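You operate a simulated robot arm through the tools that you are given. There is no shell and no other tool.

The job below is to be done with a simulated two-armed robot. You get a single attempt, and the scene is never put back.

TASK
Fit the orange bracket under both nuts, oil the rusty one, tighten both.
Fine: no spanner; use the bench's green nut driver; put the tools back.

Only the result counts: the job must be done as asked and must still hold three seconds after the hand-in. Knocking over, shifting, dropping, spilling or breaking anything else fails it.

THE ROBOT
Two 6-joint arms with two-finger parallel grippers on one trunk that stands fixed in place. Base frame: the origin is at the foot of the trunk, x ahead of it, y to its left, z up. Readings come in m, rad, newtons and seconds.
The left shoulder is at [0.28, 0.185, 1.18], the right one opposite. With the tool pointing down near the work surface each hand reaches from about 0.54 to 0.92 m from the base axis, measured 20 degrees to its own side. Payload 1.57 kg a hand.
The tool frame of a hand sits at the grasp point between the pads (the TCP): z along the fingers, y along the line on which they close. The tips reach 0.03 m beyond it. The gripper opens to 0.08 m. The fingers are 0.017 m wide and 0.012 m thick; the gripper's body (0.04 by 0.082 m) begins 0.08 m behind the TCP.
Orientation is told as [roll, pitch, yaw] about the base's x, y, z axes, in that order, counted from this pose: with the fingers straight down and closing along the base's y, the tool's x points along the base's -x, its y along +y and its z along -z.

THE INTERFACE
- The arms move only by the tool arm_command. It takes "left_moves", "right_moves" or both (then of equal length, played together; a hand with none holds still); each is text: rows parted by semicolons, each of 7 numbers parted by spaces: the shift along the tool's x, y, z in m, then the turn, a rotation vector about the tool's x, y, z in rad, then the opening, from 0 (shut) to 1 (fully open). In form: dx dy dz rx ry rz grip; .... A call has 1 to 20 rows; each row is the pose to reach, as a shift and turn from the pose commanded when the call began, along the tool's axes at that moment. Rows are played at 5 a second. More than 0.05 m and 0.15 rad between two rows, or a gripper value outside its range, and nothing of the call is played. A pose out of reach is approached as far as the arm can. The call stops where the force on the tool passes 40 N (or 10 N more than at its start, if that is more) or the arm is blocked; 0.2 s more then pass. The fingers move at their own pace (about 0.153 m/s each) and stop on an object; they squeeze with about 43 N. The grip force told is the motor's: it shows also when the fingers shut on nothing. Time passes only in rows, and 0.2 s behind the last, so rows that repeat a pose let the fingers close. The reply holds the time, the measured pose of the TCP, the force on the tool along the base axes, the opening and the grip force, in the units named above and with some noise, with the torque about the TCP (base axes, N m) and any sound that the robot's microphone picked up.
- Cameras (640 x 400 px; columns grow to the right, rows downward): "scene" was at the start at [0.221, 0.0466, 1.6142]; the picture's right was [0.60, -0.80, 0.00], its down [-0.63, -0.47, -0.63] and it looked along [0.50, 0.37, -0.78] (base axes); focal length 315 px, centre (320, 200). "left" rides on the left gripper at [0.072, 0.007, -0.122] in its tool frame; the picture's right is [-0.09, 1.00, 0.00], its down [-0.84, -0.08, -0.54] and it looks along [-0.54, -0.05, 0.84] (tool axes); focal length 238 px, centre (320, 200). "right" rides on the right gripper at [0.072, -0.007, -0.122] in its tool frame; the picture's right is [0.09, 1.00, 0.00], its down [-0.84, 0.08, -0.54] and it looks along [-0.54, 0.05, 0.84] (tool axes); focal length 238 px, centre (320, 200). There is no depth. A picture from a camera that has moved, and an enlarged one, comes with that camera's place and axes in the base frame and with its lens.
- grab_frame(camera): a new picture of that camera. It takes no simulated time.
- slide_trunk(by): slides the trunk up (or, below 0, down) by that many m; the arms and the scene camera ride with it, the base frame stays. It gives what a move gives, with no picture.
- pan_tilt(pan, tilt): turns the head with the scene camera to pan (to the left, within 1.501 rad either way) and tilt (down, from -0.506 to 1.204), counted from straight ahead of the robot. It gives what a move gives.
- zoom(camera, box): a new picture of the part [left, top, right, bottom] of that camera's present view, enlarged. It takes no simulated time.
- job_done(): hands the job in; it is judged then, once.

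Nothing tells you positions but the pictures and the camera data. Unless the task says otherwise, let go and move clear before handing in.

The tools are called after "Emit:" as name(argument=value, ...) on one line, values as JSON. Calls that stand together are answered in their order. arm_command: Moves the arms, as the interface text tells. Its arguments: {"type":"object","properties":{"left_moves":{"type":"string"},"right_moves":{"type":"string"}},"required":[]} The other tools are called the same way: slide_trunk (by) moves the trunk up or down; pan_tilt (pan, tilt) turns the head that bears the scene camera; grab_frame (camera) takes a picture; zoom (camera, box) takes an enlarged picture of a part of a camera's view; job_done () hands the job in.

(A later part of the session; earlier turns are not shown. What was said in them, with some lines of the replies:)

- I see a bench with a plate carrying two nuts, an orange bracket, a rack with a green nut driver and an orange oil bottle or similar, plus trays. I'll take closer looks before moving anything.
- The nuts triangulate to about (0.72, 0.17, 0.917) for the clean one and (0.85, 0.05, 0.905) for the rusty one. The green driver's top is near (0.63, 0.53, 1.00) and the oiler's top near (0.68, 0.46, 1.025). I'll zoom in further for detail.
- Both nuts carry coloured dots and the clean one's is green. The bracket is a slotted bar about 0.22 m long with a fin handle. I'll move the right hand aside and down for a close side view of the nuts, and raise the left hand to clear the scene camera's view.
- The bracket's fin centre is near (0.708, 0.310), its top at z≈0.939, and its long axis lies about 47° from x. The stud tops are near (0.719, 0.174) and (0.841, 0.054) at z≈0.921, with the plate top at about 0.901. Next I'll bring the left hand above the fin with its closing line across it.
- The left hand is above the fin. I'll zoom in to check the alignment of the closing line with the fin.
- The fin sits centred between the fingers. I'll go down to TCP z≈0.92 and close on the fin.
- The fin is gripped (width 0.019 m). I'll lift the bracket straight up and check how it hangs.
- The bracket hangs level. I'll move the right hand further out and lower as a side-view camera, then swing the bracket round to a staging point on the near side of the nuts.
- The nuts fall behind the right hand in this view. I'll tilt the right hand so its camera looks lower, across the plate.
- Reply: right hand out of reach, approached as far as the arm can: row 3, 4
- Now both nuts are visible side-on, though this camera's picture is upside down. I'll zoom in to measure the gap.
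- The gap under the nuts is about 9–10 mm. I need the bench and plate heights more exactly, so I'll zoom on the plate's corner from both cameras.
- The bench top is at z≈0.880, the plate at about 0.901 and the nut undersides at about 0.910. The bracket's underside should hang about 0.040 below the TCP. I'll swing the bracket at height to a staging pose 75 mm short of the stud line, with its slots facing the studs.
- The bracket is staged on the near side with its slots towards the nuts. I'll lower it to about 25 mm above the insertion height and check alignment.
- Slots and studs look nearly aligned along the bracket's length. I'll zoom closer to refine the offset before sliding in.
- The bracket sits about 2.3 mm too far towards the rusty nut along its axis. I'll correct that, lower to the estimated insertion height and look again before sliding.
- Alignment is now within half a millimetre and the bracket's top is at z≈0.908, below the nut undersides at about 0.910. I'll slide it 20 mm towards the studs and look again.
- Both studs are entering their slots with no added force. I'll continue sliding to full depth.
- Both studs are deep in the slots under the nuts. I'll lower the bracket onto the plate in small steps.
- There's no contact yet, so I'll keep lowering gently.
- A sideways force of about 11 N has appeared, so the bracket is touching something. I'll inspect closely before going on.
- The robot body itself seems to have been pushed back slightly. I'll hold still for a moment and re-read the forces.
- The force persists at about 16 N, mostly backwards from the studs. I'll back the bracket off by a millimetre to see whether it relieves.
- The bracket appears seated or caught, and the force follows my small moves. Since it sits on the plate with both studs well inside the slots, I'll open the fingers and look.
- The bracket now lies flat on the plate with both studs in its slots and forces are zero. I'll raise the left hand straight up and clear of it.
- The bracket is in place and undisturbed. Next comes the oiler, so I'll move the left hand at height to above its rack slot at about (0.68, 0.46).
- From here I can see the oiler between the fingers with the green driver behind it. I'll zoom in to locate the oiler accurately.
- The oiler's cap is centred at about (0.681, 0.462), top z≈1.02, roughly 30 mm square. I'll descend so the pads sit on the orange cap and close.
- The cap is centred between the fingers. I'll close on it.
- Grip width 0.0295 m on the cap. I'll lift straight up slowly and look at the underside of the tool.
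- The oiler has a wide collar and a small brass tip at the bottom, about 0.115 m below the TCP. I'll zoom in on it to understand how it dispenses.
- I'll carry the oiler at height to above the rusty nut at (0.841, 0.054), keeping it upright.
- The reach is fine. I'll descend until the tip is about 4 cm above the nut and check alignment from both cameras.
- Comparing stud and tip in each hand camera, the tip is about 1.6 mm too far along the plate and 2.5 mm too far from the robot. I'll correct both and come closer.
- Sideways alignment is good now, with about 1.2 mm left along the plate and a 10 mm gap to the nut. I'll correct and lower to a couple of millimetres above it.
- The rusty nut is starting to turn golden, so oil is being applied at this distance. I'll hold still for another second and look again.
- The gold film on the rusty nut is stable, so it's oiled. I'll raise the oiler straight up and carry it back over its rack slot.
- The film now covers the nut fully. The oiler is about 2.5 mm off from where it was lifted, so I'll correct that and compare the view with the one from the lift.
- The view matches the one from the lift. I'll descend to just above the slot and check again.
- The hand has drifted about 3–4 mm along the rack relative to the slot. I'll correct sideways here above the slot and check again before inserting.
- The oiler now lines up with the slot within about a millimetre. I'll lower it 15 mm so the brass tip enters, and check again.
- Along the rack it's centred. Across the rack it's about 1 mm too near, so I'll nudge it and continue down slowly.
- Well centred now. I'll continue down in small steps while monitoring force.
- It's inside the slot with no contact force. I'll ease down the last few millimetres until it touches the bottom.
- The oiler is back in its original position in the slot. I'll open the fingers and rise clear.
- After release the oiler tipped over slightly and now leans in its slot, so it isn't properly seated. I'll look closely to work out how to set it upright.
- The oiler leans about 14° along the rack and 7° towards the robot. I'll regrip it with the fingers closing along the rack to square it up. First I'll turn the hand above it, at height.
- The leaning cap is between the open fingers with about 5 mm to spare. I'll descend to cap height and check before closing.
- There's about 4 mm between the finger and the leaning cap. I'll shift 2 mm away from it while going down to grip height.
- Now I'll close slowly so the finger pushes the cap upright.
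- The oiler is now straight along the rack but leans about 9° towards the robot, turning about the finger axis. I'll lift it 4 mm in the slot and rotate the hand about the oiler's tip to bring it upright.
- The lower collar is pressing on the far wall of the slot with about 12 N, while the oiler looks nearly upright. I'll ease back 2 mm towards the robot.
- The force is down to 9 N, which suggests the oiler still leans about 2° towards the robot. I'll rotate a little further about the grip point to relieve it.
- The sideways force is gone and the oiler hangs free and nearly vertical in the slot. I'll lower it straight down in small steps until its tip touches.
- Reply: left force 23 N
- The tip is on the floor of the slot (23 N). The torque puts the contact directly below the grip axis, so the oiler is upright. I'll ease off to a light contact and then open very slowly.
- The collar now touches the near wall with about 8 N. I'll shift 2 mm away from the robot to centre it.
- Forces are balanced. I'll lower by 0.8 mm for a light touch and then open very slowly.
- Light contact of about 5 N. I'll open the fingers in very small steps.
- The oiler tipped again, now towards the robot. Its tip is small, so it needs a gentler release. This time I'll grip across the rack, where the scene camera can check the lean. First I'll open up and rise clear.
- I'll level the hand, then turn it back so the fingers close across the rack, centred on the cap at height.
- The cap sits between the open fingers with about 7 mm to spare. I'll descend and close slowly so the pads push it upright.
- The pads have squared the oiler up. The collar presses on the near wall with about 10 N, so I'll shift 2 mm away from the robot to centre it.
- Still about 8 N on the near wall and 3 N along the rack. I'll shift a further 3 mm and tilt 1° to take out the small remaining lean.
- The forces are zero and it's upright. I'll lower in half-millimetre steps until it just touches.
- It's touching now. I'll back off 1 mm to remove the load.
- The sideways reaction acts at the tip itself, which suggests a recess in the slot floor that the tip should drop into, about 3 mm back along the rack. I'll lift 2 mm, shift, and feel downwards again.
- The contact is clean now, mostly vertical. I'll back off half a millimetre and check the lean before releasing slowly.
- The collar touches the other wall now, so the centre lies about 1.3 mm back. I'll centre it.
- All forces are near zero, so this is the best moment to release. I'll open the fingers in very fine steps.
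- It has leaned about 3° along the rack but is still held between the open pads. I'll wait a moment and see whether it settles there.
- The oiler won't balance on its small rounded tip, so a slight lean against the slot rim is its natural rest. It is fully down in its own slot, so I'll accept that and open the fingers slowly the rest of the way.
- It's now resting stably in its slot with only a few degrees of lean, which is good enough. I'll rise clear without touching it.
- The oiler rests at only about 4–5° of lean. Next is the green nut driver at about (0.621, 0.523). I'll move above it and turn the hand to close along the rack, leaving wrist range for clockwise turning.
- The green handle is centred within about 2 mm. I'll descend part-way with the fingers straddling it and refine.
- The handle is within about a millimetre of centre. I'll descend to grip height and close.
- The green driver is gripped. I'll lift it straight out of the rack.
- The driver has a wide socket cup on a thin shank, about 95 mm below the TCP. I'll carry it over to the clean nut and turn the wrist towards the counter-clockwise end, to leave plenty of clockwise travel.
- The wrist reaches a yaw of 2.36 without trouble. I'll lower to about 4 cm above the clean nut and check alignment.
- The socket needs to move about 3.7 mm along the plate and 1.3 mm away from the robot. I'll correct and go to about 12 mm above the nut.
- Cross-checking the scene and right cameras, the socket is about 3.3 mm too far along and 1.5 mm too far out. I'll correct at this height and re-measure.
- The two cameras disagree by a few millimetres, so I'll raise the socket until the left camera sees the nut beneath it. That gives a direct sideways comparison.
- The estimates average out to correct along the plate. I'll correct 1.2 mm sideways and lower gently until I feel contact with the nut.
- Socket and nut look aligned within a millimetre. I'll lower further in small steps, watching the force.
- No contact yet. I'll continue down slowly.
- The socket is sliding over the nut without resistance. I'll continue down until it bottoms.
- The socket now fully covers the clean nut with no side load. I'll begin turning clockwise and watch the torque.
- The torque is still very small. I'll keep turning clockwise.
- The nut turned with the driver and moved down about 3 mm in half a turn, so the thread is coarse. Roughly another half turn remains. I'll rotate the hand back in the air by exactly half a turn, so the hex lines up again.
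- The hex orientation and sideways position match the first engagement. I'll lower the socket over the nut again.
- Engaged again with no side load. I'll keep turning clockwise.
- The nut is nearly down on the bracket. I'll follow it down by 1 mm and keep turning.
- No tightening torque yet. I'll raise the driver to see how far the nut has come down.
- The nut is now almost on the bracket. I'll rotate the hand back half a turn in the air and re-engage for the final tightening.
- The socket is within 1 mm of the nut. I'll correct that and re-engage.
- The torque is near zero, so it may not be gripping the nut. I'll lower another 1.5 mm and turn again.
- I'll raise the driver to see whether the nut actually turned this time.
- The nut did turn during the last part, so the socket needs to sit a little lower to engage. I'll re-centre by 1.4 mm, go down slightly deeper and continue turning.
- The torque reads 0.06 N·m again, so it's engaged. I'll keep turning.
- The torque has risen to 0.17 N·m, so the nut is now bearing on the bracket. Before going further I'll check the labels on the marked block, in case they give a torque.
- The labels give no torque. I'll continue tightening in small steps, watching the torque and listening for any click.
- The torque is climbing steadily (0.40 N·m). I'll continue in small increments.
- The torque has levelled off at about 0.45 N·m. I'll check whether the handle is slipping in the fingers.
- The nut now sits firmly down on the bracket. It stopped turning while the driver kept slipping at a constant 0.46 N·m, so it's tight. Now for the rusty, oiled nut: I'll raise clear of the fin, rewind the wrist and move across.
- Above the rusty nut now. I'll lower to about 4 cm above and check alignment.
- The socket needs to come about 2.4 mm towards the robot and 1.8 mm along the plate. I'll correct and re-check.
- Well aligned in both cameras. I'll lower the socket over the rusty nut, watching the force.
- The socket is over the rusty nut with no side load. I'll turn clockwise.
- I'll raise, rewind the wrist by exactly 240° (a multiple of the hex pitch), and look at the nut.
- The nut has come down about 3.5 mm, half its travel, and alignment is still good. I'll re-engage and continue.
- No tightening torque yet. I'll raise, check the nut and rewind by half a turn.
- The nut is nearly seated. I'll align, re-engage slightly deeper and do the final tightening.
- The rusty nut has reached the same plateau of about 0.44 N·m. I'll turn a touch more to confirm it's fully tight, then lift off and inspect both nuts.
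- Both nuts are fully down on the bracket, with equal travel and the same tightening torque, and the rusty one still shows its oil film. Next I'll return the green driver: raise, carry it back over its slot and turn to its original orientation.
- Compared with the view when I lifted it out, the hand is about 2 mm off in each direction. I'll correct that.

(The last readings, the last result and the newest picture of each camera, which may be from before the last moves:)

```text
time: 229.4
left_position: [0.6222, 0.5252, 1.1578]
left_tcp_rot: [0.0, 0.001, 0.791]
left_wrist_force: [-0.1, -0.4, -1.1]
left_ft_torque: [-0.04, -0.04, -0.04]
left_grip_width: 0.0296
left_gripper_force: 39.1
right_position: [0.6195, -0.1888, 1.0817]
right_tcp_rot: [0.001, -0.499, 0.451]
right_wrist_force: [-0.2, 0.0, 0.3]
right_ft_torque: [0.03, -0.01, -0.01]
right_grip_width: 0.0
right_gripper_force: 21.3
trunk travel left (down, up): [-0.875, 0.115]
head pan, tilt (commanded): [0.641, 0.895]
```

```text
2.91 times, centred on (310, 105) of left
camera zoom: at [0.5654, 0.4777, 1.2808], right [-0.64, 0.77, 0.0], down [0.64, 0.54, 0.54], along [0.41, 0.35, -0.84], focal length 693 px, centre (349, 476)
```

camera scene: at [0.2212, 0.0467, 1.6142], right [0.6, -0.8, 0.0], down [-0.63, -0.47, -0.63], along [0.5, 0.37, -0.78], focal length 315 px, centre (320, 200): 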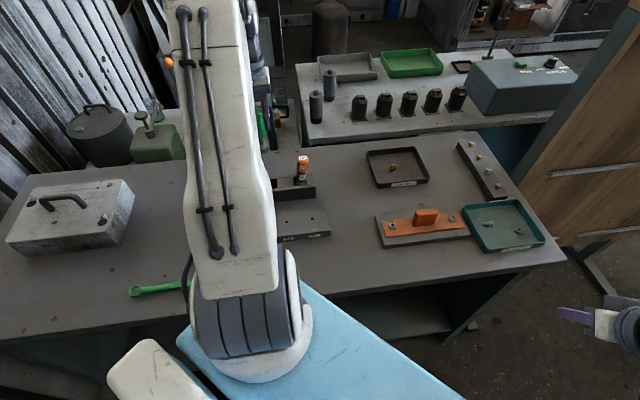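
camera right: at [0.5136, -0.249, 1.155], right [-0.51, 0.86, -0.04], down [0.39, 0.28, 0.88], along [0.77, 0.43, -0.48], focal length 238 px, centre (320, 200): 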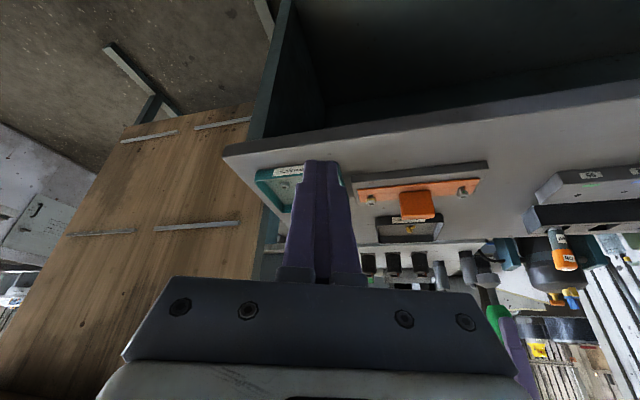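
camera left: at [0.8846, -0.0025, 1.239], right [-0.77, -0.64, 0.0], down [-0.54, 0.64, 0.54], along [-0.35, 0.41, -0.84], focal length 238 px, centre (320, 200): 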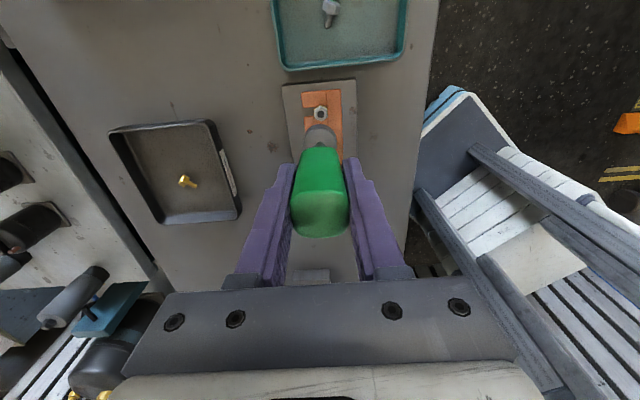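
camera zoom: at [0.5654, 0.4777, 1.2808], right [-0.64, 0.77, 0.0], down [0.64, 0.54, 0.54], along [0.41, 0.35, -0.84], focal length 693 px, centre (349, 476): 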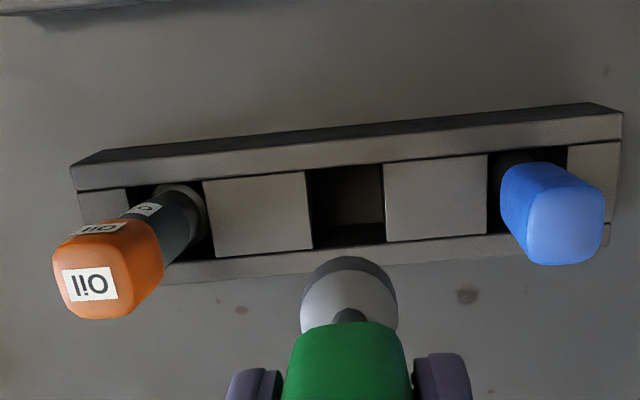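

The view now matches the lift-out view. I'll descend to just above the slot and check.

Emit:
arm_command(left_moves="0 0 0.03 0 0 0 0; 0 0 0.06 0 0 0 0; 0 0 0.09 0 0 0 0; 0 0 0.115 0 0 0 0; 0 0 0.115 0 0 0 0; 0 0 0.115 0 0 0 0")

Emit:
zoom(camera="left", box=[270, 70, 370, 160])

Emit:
zoom(camera="right", box=[540, 200, 640, 270])

Emit:
zoom(camera="scene", box=[250, 150, 310, 200])

```text
time: 230.8
left_position: [0.6231, 0.5243, 1.0444]
left_tcp_rot: [0.001, -0.001, 0.79]
left_wrist_force: [0.1, -0.4, -1.4]
left_ft_torque: [0.02, 0.02, 0.02]
left_grip_width: 0.0296
left_gripper_force: 38.8
right_position: [0.6195, -0.1899, 1.082]
right_tcp_rot: [0.001, -0.499, 0.451]
right_wrist_force: [-0.4, 0.8, -1.3]
right_ft_torque: [0.0, -0.02, 0.01]
right_grip_width: 0.0
right_gripper_force: 21.9
trunk travel left (down, up): [-0.875, 0.115]
head pan, tilt (commanded): [0.641, 0.895]
```

```text
4.44 times, centred on (320, 115) of left
camera zoom: at [0.5659, 0.477, 1.1663], right [-0.64, 0.77, 0.0], down [0.64, 0.54, 0.54], along [0.41, 0.35, -0.84], focal length 1059 px, centre (320, 578)
```

zoom: 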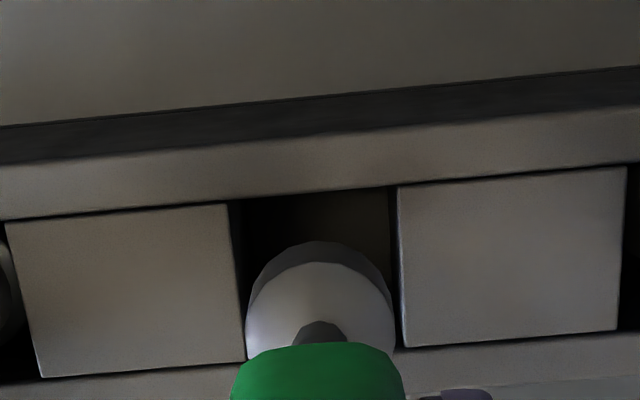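

```text
5.71 times, centred on (590, 235) of right
camera zoom: at [0.5135, -0.2488, 1.1551], right [-0.51, 0.86, -0.04], down [0.39, 0.28, 0.88], along [0.77, 0.43, -0.48], focal length 1362 px, centre (-1223, 0)
```

zoom: 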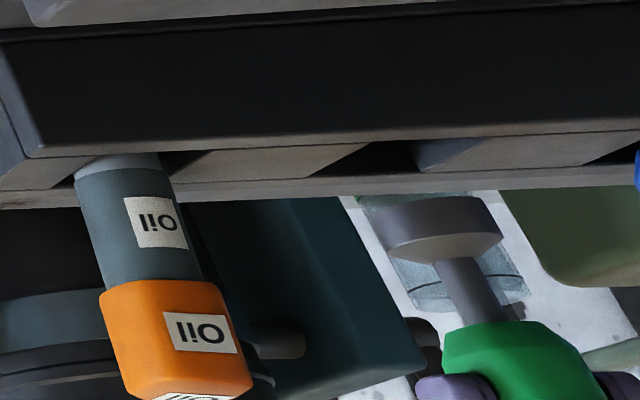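

```text
8.00 times, centred on (280, 175) of scene
camera zoom: at [0.221, 0.0466, 1.6142], right [0.6, -0.8, 0.0], down [-0.63, -0.47, -0.63], along [0.5, 0.37, -0.78], focal length 2518 px, centre (640, 400)
```

zoom: 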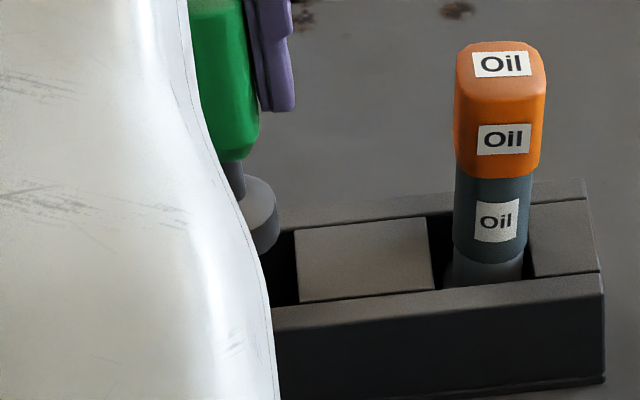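

Aligned with the slot within half a millimetre. I'll lower it into the slot slowly, watching the force.

Emit:
arm_command(left_moves="0 0 0.008 0 0 0 0; 0 0 0.016 0 0 0 0; 0 0 0.024 0 0 0 0; 0 0 0.024 0 0 0 0")

Emit:
arm_command(left_moves="0 0 0.006 0 0 0 0; 0 0 0.012 0 0 0 0; 0 0 0.018 0 0 0 0; 0 0 0.024 0 0 0 0; 0 0 0.03 0 0 0 0; 0 0 0.035 0 0 0 0; 0 0 0.035 0 0 0 0")

Emit:
zoom(camera="right", box=[540, 200, 640, 270])

```text
time: 231.8
left_position: [0.6217, 0.5245, 1.0191]
left_tcp_rot: [0.001, 0.001, 0.791]
left_wrist_force: [0.1, 0.6, -1.9]
left_ft_torque: [0.02, 0.02, -0.01]
left_grip_width: 0.0293
left_gripper_force: 39.4
right_position: [0.6211, -0.1899, 1.0822]
right_tcp_rot: [0.003, -0.5, 0.45]
right_wrist_force: [-0.2, 0.4, 0.0]
right_ft_torque: [0.0, 0.01, -0.02]
right_grip_width: 0.0
right_gripper_force: 21.8
trunk travel left (down, up): [-0.875, 0.115]
head pan, tilt (commanded): [0.641, 0.895]
```

```text
time: 233.4
left_position: [0.6208, 0.5248, 0.9837]
left_tcp_rot: [-0.002, 0.001, 0.79]
left_wrist_force: [0.5, -0.2, -0.9]
left_ft_torque: [-0.03, 0.01, 0.0]
left_grip_width: 0.0294
left_gripper_force: 39.3
right_position: [0.6211, -0.1898, 1.083]
right_tcp_rot: [0.002, -0.498, 0.45]
right_wrist_force: [-0.9, -0.1, 0.2]
right_ft_torque: [-0.02, -0.01, 0.01]
right_grip_width: 0.0
right_gripper_force: 21.6
trunk travel left (down, up): [-0.875, 0.115]
head pan, tilt (commanded): [0.641, 0.895]
```

```text
5.71 times, centred on (590, 235) of right
camera zoom: at [0.5135, -0.2488, 1.1551], right [-0.51, 0.86, -0.04], down [0.39, 0.28, 0.88], along [0.77, 0.43, -0.48], focal length 1362 px, centre (-1223, 0)
```

zoom: 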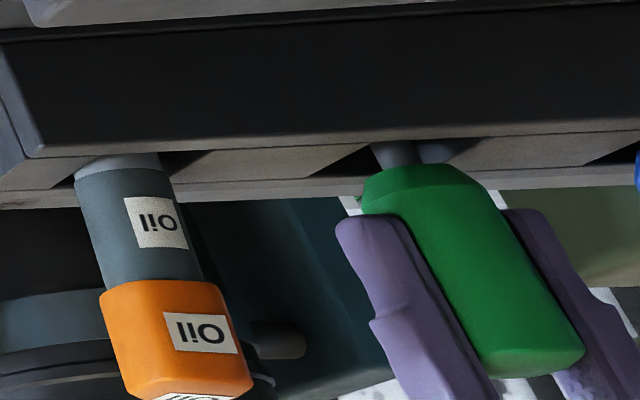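

Emit:
arm_command(left_moves="0 0 0.0015 0 0 0 0; 0 0 0.003 0 0 0 0; 0 0 0.0045 0 0 0 0; 0 0 0.0055 0 0 0 0; 0 0 0.0055 0 0 0 0")

Emit:
arm_command(left_moves="0 0 0.0005 0 0 0 0; 0 0 0.001 0 0 0 0; 0 0 0.001 0 0 0 0")

```text
time: 234.6
left_position: [0.6223, 0.5244, 0.9793]
left_tcp_rot: [-0.001, -0.001, 0.791]
left_wrist_force: [0.3, 0.6, -1.6]
left_ft_torque: [0.0, 0.01, -0.01]
left_grip_width: 0.0295
left_gripper_force: 38.8
right_position: [0.6189, -0.1896, 1.0833]
right_tcp_rot: [0.002, -0.5, 0.449]
right_wrist_force: [0.2, -0.1, 0.1]
right_ft_torque: [-0.01, -0.03, -0.01]
right_grip_width: 0.0
right_gripper_force: 21.3
trunk travel left (down, up): [-0.875, 0.115]
head pan, tilt (commanded): [0.641, 0.895]
```

```text
time: 235.4
left_position: [0.6208, 0.5255, 0.9789]
left_tcp_rot: [0.0, 0.0, 0.793]
left_wrist_force: [0.3, -1.1, -1.5]
left_ft_torque: [0.02, -0.04, -0.01]
left_grip_width: 0.0294
left_gripper_force: 39.8
right_position: [0.6193, -0.189, 1.0822]
right_tcp_rot: [0.003, -0.5, 0.452]
right_wrist_force: [0.5, 0.2, 0.0]
right_ft_torque: [0.0, 0.02, 0.0]
right_grip_width: 0.0
right_gripper_force: 21.4
trunk travel left (down, up): [-0.875, 0.115]
head pan, tilt (commanded): [0.641, 0.895]
```

Emit:
arm_command(left_moves="0 0 0.0005 0 0 0 0; 0 0 0.001 0 0 0 0; 0 0 0.001 0 0 0 0")

Emit:
arm_command(left_moves="0 0 0.0005 0 0 0 0; 0 0 0.001 0 0 0 0; 0 0 0.001 0 0 0 0")

```text
time: 236.2
left_position: [0.6217, 0.5253, 0.9775]
left_tcp_rot: [0.0, 0.0, 0.791]
left_wrist_force: [0.1, 0.3, 1.1]
left_ft_torque: [0.0, 0.11, 0.03]
left_grip_width: 0.0293
left_gripper_force: 39.1
right_position: [0.6197, -0.1901, 1.0821]
right_tcp_rot: [0.002, -0.5, 0.451]
right_wrist_force: [0.0, 0.7, 0.3]
right_ft_torque: [0.0, -0.01, -0.04]
right_grip_width: 0.0001
right_gripper_force: 21.1
trunk travel left (down, up): [-0.875, 0.115]
head pan, tilt (commanded): [0.641, 0.895]
```

```text
time: 237.0
left_position: [0.6225, 0.5254, 0.9773]
left_tcp_rot: [0.001, 0.0, 0.791]
left_wrist_force: [-2.7, 1.6, 7.0]
left_ft_torque: [0.05, 0.19, -0.04]
left_grip_width: 0.0294
left_gripper_force: 39.5
right_position: [0.619, -0.1892, 1.0828]
right_tcp_rot: [0.0, -0.499, 0.449]
right_wrist_force: [0.7, -0.1, -0.5]
right_ft_torque: [0.03, 0.0, 0.0]
right_grip_width: 0.0
right_gripper_force: 21.6
trunk travel left (down, up): [-0.875, 0.115]
head pan, tilt (commanded): [0.641, 0.895]
```

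The driver is on the slot floor. I'll ease off the load and open the fingers slowly.

Emit:
arm_command(left_moves="0 0 -0.0004 0 0 0 0; 0 0 -0.0007 0 0 0 0; 0 0 -0.0007 0 0 0 0")

Emit:
arm_command(left_moves="0 0 0 0 0 0 0.35; 0 0 0 0 0 0 0.36; 0 0 0 0 0 0 0.365; 0 0 0 0 0 0 0.368; 0 0 0 0 0 0 0.371; 0 0 0 0 0 0 0.374; 0 0 0 0 0 0 0.378; 0 0 0 0 0 0 0.385; 0 0 0 0 0 0 0.395; 0 0 0 0 0 0 0.41")

Emit:
zoom(camera="left", box=[260, 100, 380, 250])

Emit:
zoom(camera="right", box=[540, 200, 640, 270])

```text
time: 237.8
left_position: [0.6223, 0.5253, 0.9767]
left_tcp_rot: [0.0, 0.0, 0.791]
left_wrist_force: [0.2, 0.2, 5.3]
left_ft_torque: [-0.05, -0.01, 0.01]
left_grip_width: 0.0294
left_gripper_force: 39.4
right_position: [0.6194, -0.1889, 1.0828]
right_tcp_rot: [0.001, -0.498, 0.45]
right_wrist_force: [-0.2, 0.1, 0.5]
right_ft_torque: [0.01, 0.02, 0.02]
right_grip_width: 0.0
right_gripper_force: 21.6
trunk travel left (down, up): [-0.875, 0.115]
head pan, tilt (commanded): [0.641, 0.895]
```

```text
time: 240.0
left_position: [0.6228, 0.5266, 0.9769]
left_tcp_rot: [0.002, 0.0, 0.79]
left_wrist_force: [0.0, -0.5, -0.4]
left_ft_torque: [0.02, -0.03, 0.03]
left_grip_width: 0.033
left_gripper_force: 0.0
right_position: [0.62, -0.1897, 1.0832]
right_tcp_rot: [0.002, -0.499, 0.45]
right_wrist_force: [0.3, -0.2, -0.5]
right_ft_torque: [0.01, 0.01, -0.02]
right_grip_width: 0.0
right_gripper_force: 21.5
trunk travel left (down, up): [-0.875, 0.115]
head pan, tilt (commanded): [0.641, 0.895]
```

```text
2.67 times, centred on (320, 175) of left
camera zoom: at [0.5659, 0.4778, 1.1], right [-0.64, 0.77, 0.0], down [0.64, 0.54, 0.54], along [0.41, 0.35, -0.84], focal length 636 px, centre (320, 267)
```

zoom: 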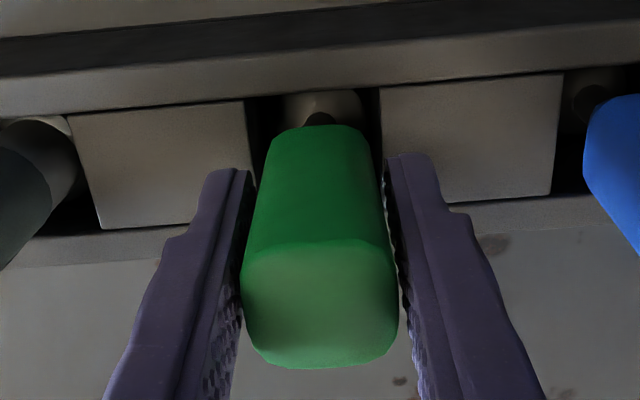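

```text
5.71 times, centred on (590, 235) of right
camera zoom: at [0.5135, -0.2488, 1.1551], right [-0.51, 0.86, -0.04], down [0.39, 0.28, 0.88], along [0.77, 0.43, -0.48], focal length 1362 px, centre (-1223, 0)
```

zoom: 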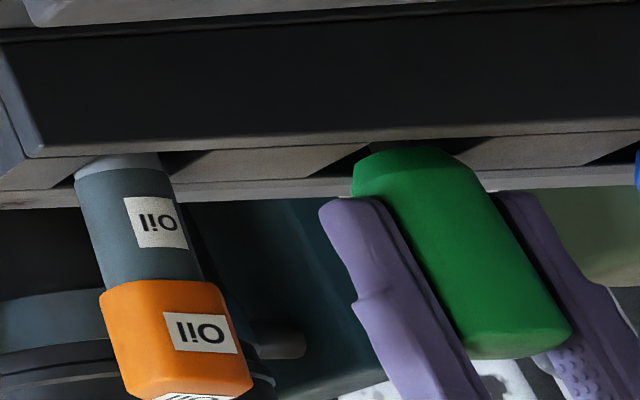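

The driver stands upright in its slot. I'll open fully and rise clear.

Emit:
arm_command(left_moves="0 0 0 0 0 0 0.5; 0 0 0 0 0 0 0.65; 0 0 0 0 0 0 0.85; 0 0 0 0 0 0 1; 0 0 0 0 0 0 1; 0 0 -0.02 0 0 0 1; 0 0 -0.05 0 0 0 1; 0 0 -0.085 0 0 0 1; 0 0 -0.12 0 0 0 1; 0 0 -0.155 0 0 0 1; 0 0 -0.18 0 0 0 1; 0 0 -0.18 0 0 0 1")

Emit:
grab_frame(camera="left")

Emit:
zoom(camera="left", box=[200, 60, 420, 150])

Emit:
zoom(camera="right", box=[540, 200, 640, 270])

```text
time: 242.6
left_position: [0.6214, 0.5254, 1.1583]
left_tcp_rot: [0.0, 0.001, 0.791]
left_wrist_force: [0.2, -0.6, -0.4]
left_ft_torque: [0.0, -0.03, 0.02]
left_grip_width: 0.0798
left_gripper_force: 0.1
right_position: [0.6195, -0.1894, 1.0822]
right_tcp_rot: [0.003, -0.5, 0.451]
right_wrist_force: [0.3, -0.2, 0.4]
right_ft_torque: [-0.01, -0.04, 0.03]
right_grip_width: 0.0
right_gripper_force: 21.0
trunk travel left (down, up): [-0.875, 0.115]
head pan, tilt (commanded): [0.641, 0.895]
```

```text
taken
camera left: at [0.566, 0.4781, 1.2807], right [-0.64, 0.77, 0.0], down [0.64, 0.54, 0.54], along [0.41, 0.35, -0.84], focal length 238 px, centre (320, 200)
```

left: 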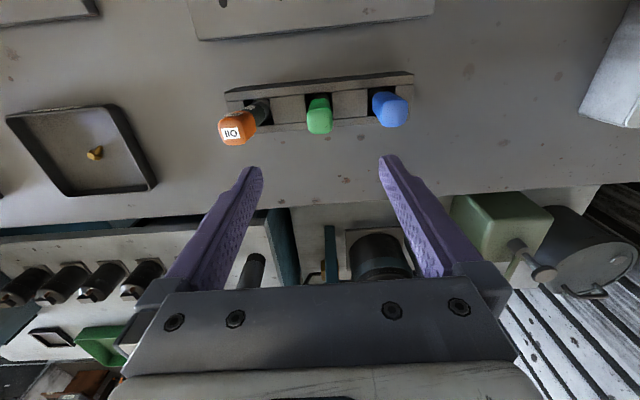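

```text
2.91 times, centred on (310, 105) of left
camera zoom: at [0.566, 0.4781, 1.2807], right [-0.64, 0.77, 0.0], down [0.64, 0.54, 0.54], along [0.41, 0.35, -0.84], focal length 693 px, centre (349, 476)
```

zoom: 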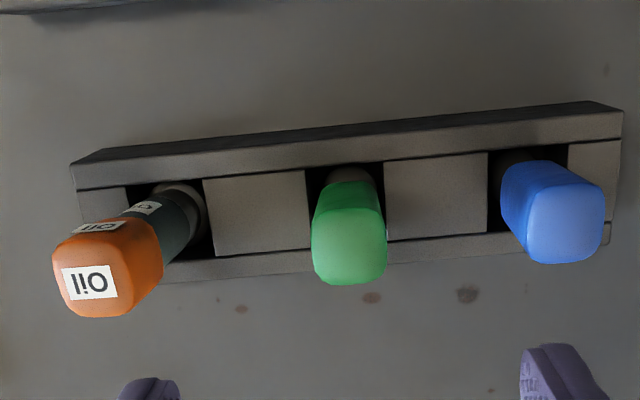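

```text
5.71 times, centred on (590, 235) of right
camera zoom: at [0.5134, -0.2488, 1.1551], right [-0.51, 0.86, -0.04], down [0.39, 0.28, 0.88], along [0.77, 0.43, -0.48], focal length 1362 px, centre (-1223, 0)
```

zoom: 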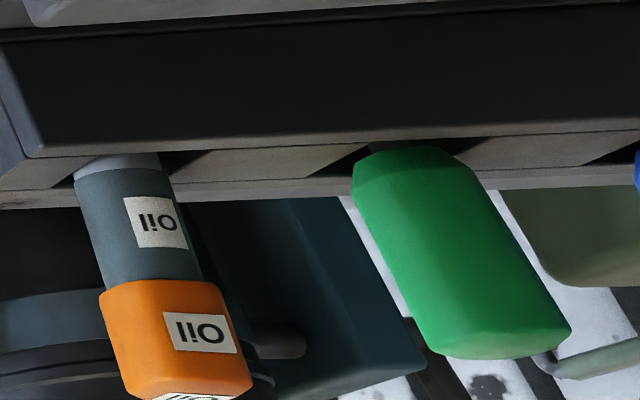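

The green driver is back in its slot, upright. I'll move the left hand well clear to its starting area and inspect the whole bench.

Emit:
arm_command(left_moves="0.0286 0.0104 -0.006 0 0 0.113 1; 0.0573 0.0209 -0.012 0 0 0.226 1; 0.0859 0.0313 -0.018 0 0 0.339 1; 0.1145 0.0418 -0.024 0 0 0.451 1; 0.1431 0.0522 -0.03 0 0 0.564 1; 0.1718 0.0627 -0.036 0 0 0.677 1; 0.2004 0.0731 -0.042 0 0 0.79 1; 0.2004 0.0731 -0.042 0 0 0.79 1")

Emit:
grab_frame(camera="scene")

Emit:
zoom(camera="scene", box=[240, 130, 400, 250])

Emit:
zoom(camera="scene", box=[360, 140, 560, 265])

Emit:
zoom(camera="left", box=[240, 60, 460, 290])

Emit:
grab_frame(camera="left")

```text
time: 244.4
left_position: [0.43, 0.4315, 1.1977]
left_tcp_rot: [0.0, -0.001, -0.003]
left_wrist_force: [-0.2, 0.8, 0.3]
left_ft_torque: [0.03, -0.03, 0.04]
left_grip_width: 0.0801
left_gripper_force: 0.2
right_position: [0.6205, -0.1901, 1.0825]
right_tcp_rot: [0.004, -0.5, 0.449]
right_wrist_force: [0.1, 0.0, -0.1]
right_ft_torque: [0.0, 0.01, -0.02]
right_grip_width: 0.0002
right_gripper_force: 21.3
trunk travel left (down, up): [-0.875, 0.115]
head pan, tilt (commanded): [0.641, 0.895]
```

```text
taken
camera scene: at [0.2208, 0.0464, 1.6142], right [0.6, -0.8, 0.0], down [-0.63, -0.47, -0.63], along [0.5, 0.37, -0.78], focal length 315 px, centre (320, 200)
```

scene: 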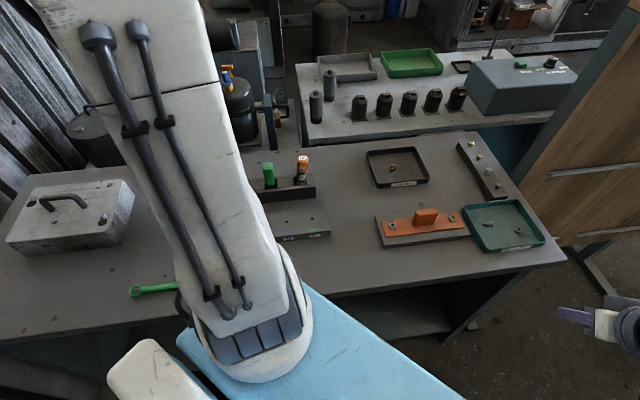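

```text
3.33 times, centred on (320, 190) of scene
camera zoom: at [0.2208, 0.0464, 1.6142], right [0.6, -0.8, 0.0], down [-0.63, -0.47, -0.63], along [0.5, 0.37, -0.78], focal length 1049 px, centre (320, 233)
```

zoom: 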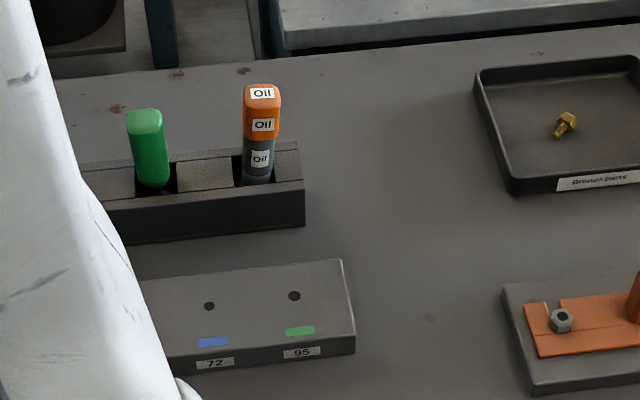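

```text
3.20 times, centred on (460, 202) of scene
camera zoom: at [0.2208, 0.0464, 1.6142], right [0.6, -0.8, 0.0], down [-0.63, -0.47, -0.63], along [0.5, 0.37, -0.78], focal length 1007 px, centre (-128, 192)
```

zoom: 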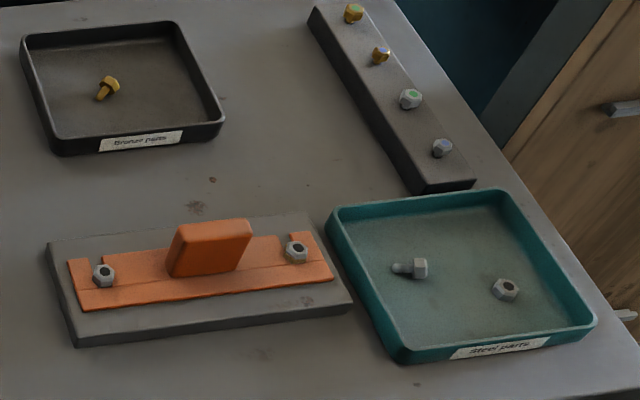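

```text
1.74 times, centred on (350, 175) of left
camera zoom: at [0.3564, 0.4381, 1.3217], right [0.09, 1.0, 0.0], down [0.84, -0.08, 0.54], along [0.54, -0.05, -0.84], focal length 414 px, centre (268, 244)
```

zoom: 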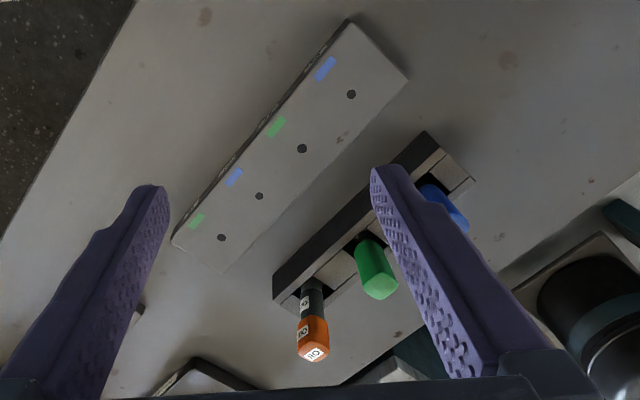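

```text
taken
camera left: at [0.3564, 0.4381, 1.3217], right [0.09, 1.0, 0.0], down [0.84, -0.08, 0.54], along [0.54, -0.05, -0.84], focal length 238 px, centre (320, 200)
```

left: 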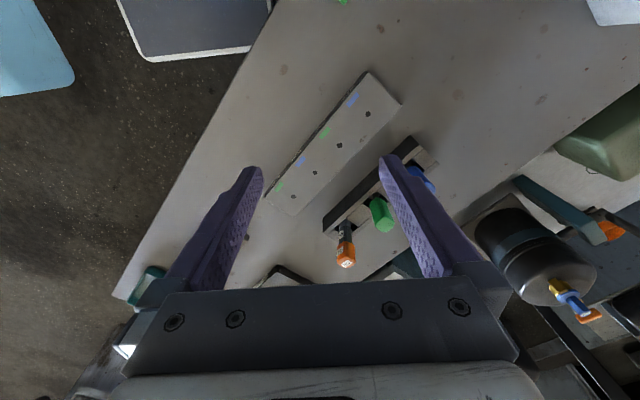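

The bench looks right. The bracket is clamped under both nuts, the rusty nut is oiled, and the oiler and green driver are back in their slots. Nothing else has moved from its original place, and both hands are clear, so I'm handing in.

Emit:
job_done()

```text
The job is handed in.
```

The bracket is fitted under both nuts, the rusty nut is oiled, and both nuts are tightened onto it with the green nut driver; no spanner was used. I've handed the job in but don't have the verdict yet.

- **Tightness:** both nuts are fully down on the bracket. On each, the driver slipped at a steady 0.45 N·m or so, and I took that as tight. I found no torque figure on the bench to check it against.
- **Oiler:** it is back in its own slot but leans about 4–5° against the rim. It tipped each time I set it upright, and it has stayed still in its present position since.
- **Green driver:** it is back in its slot, standing upright.
- **Rest of the bench:** nothing else looks out of place compared with the starting pictures, and both hands are clear.
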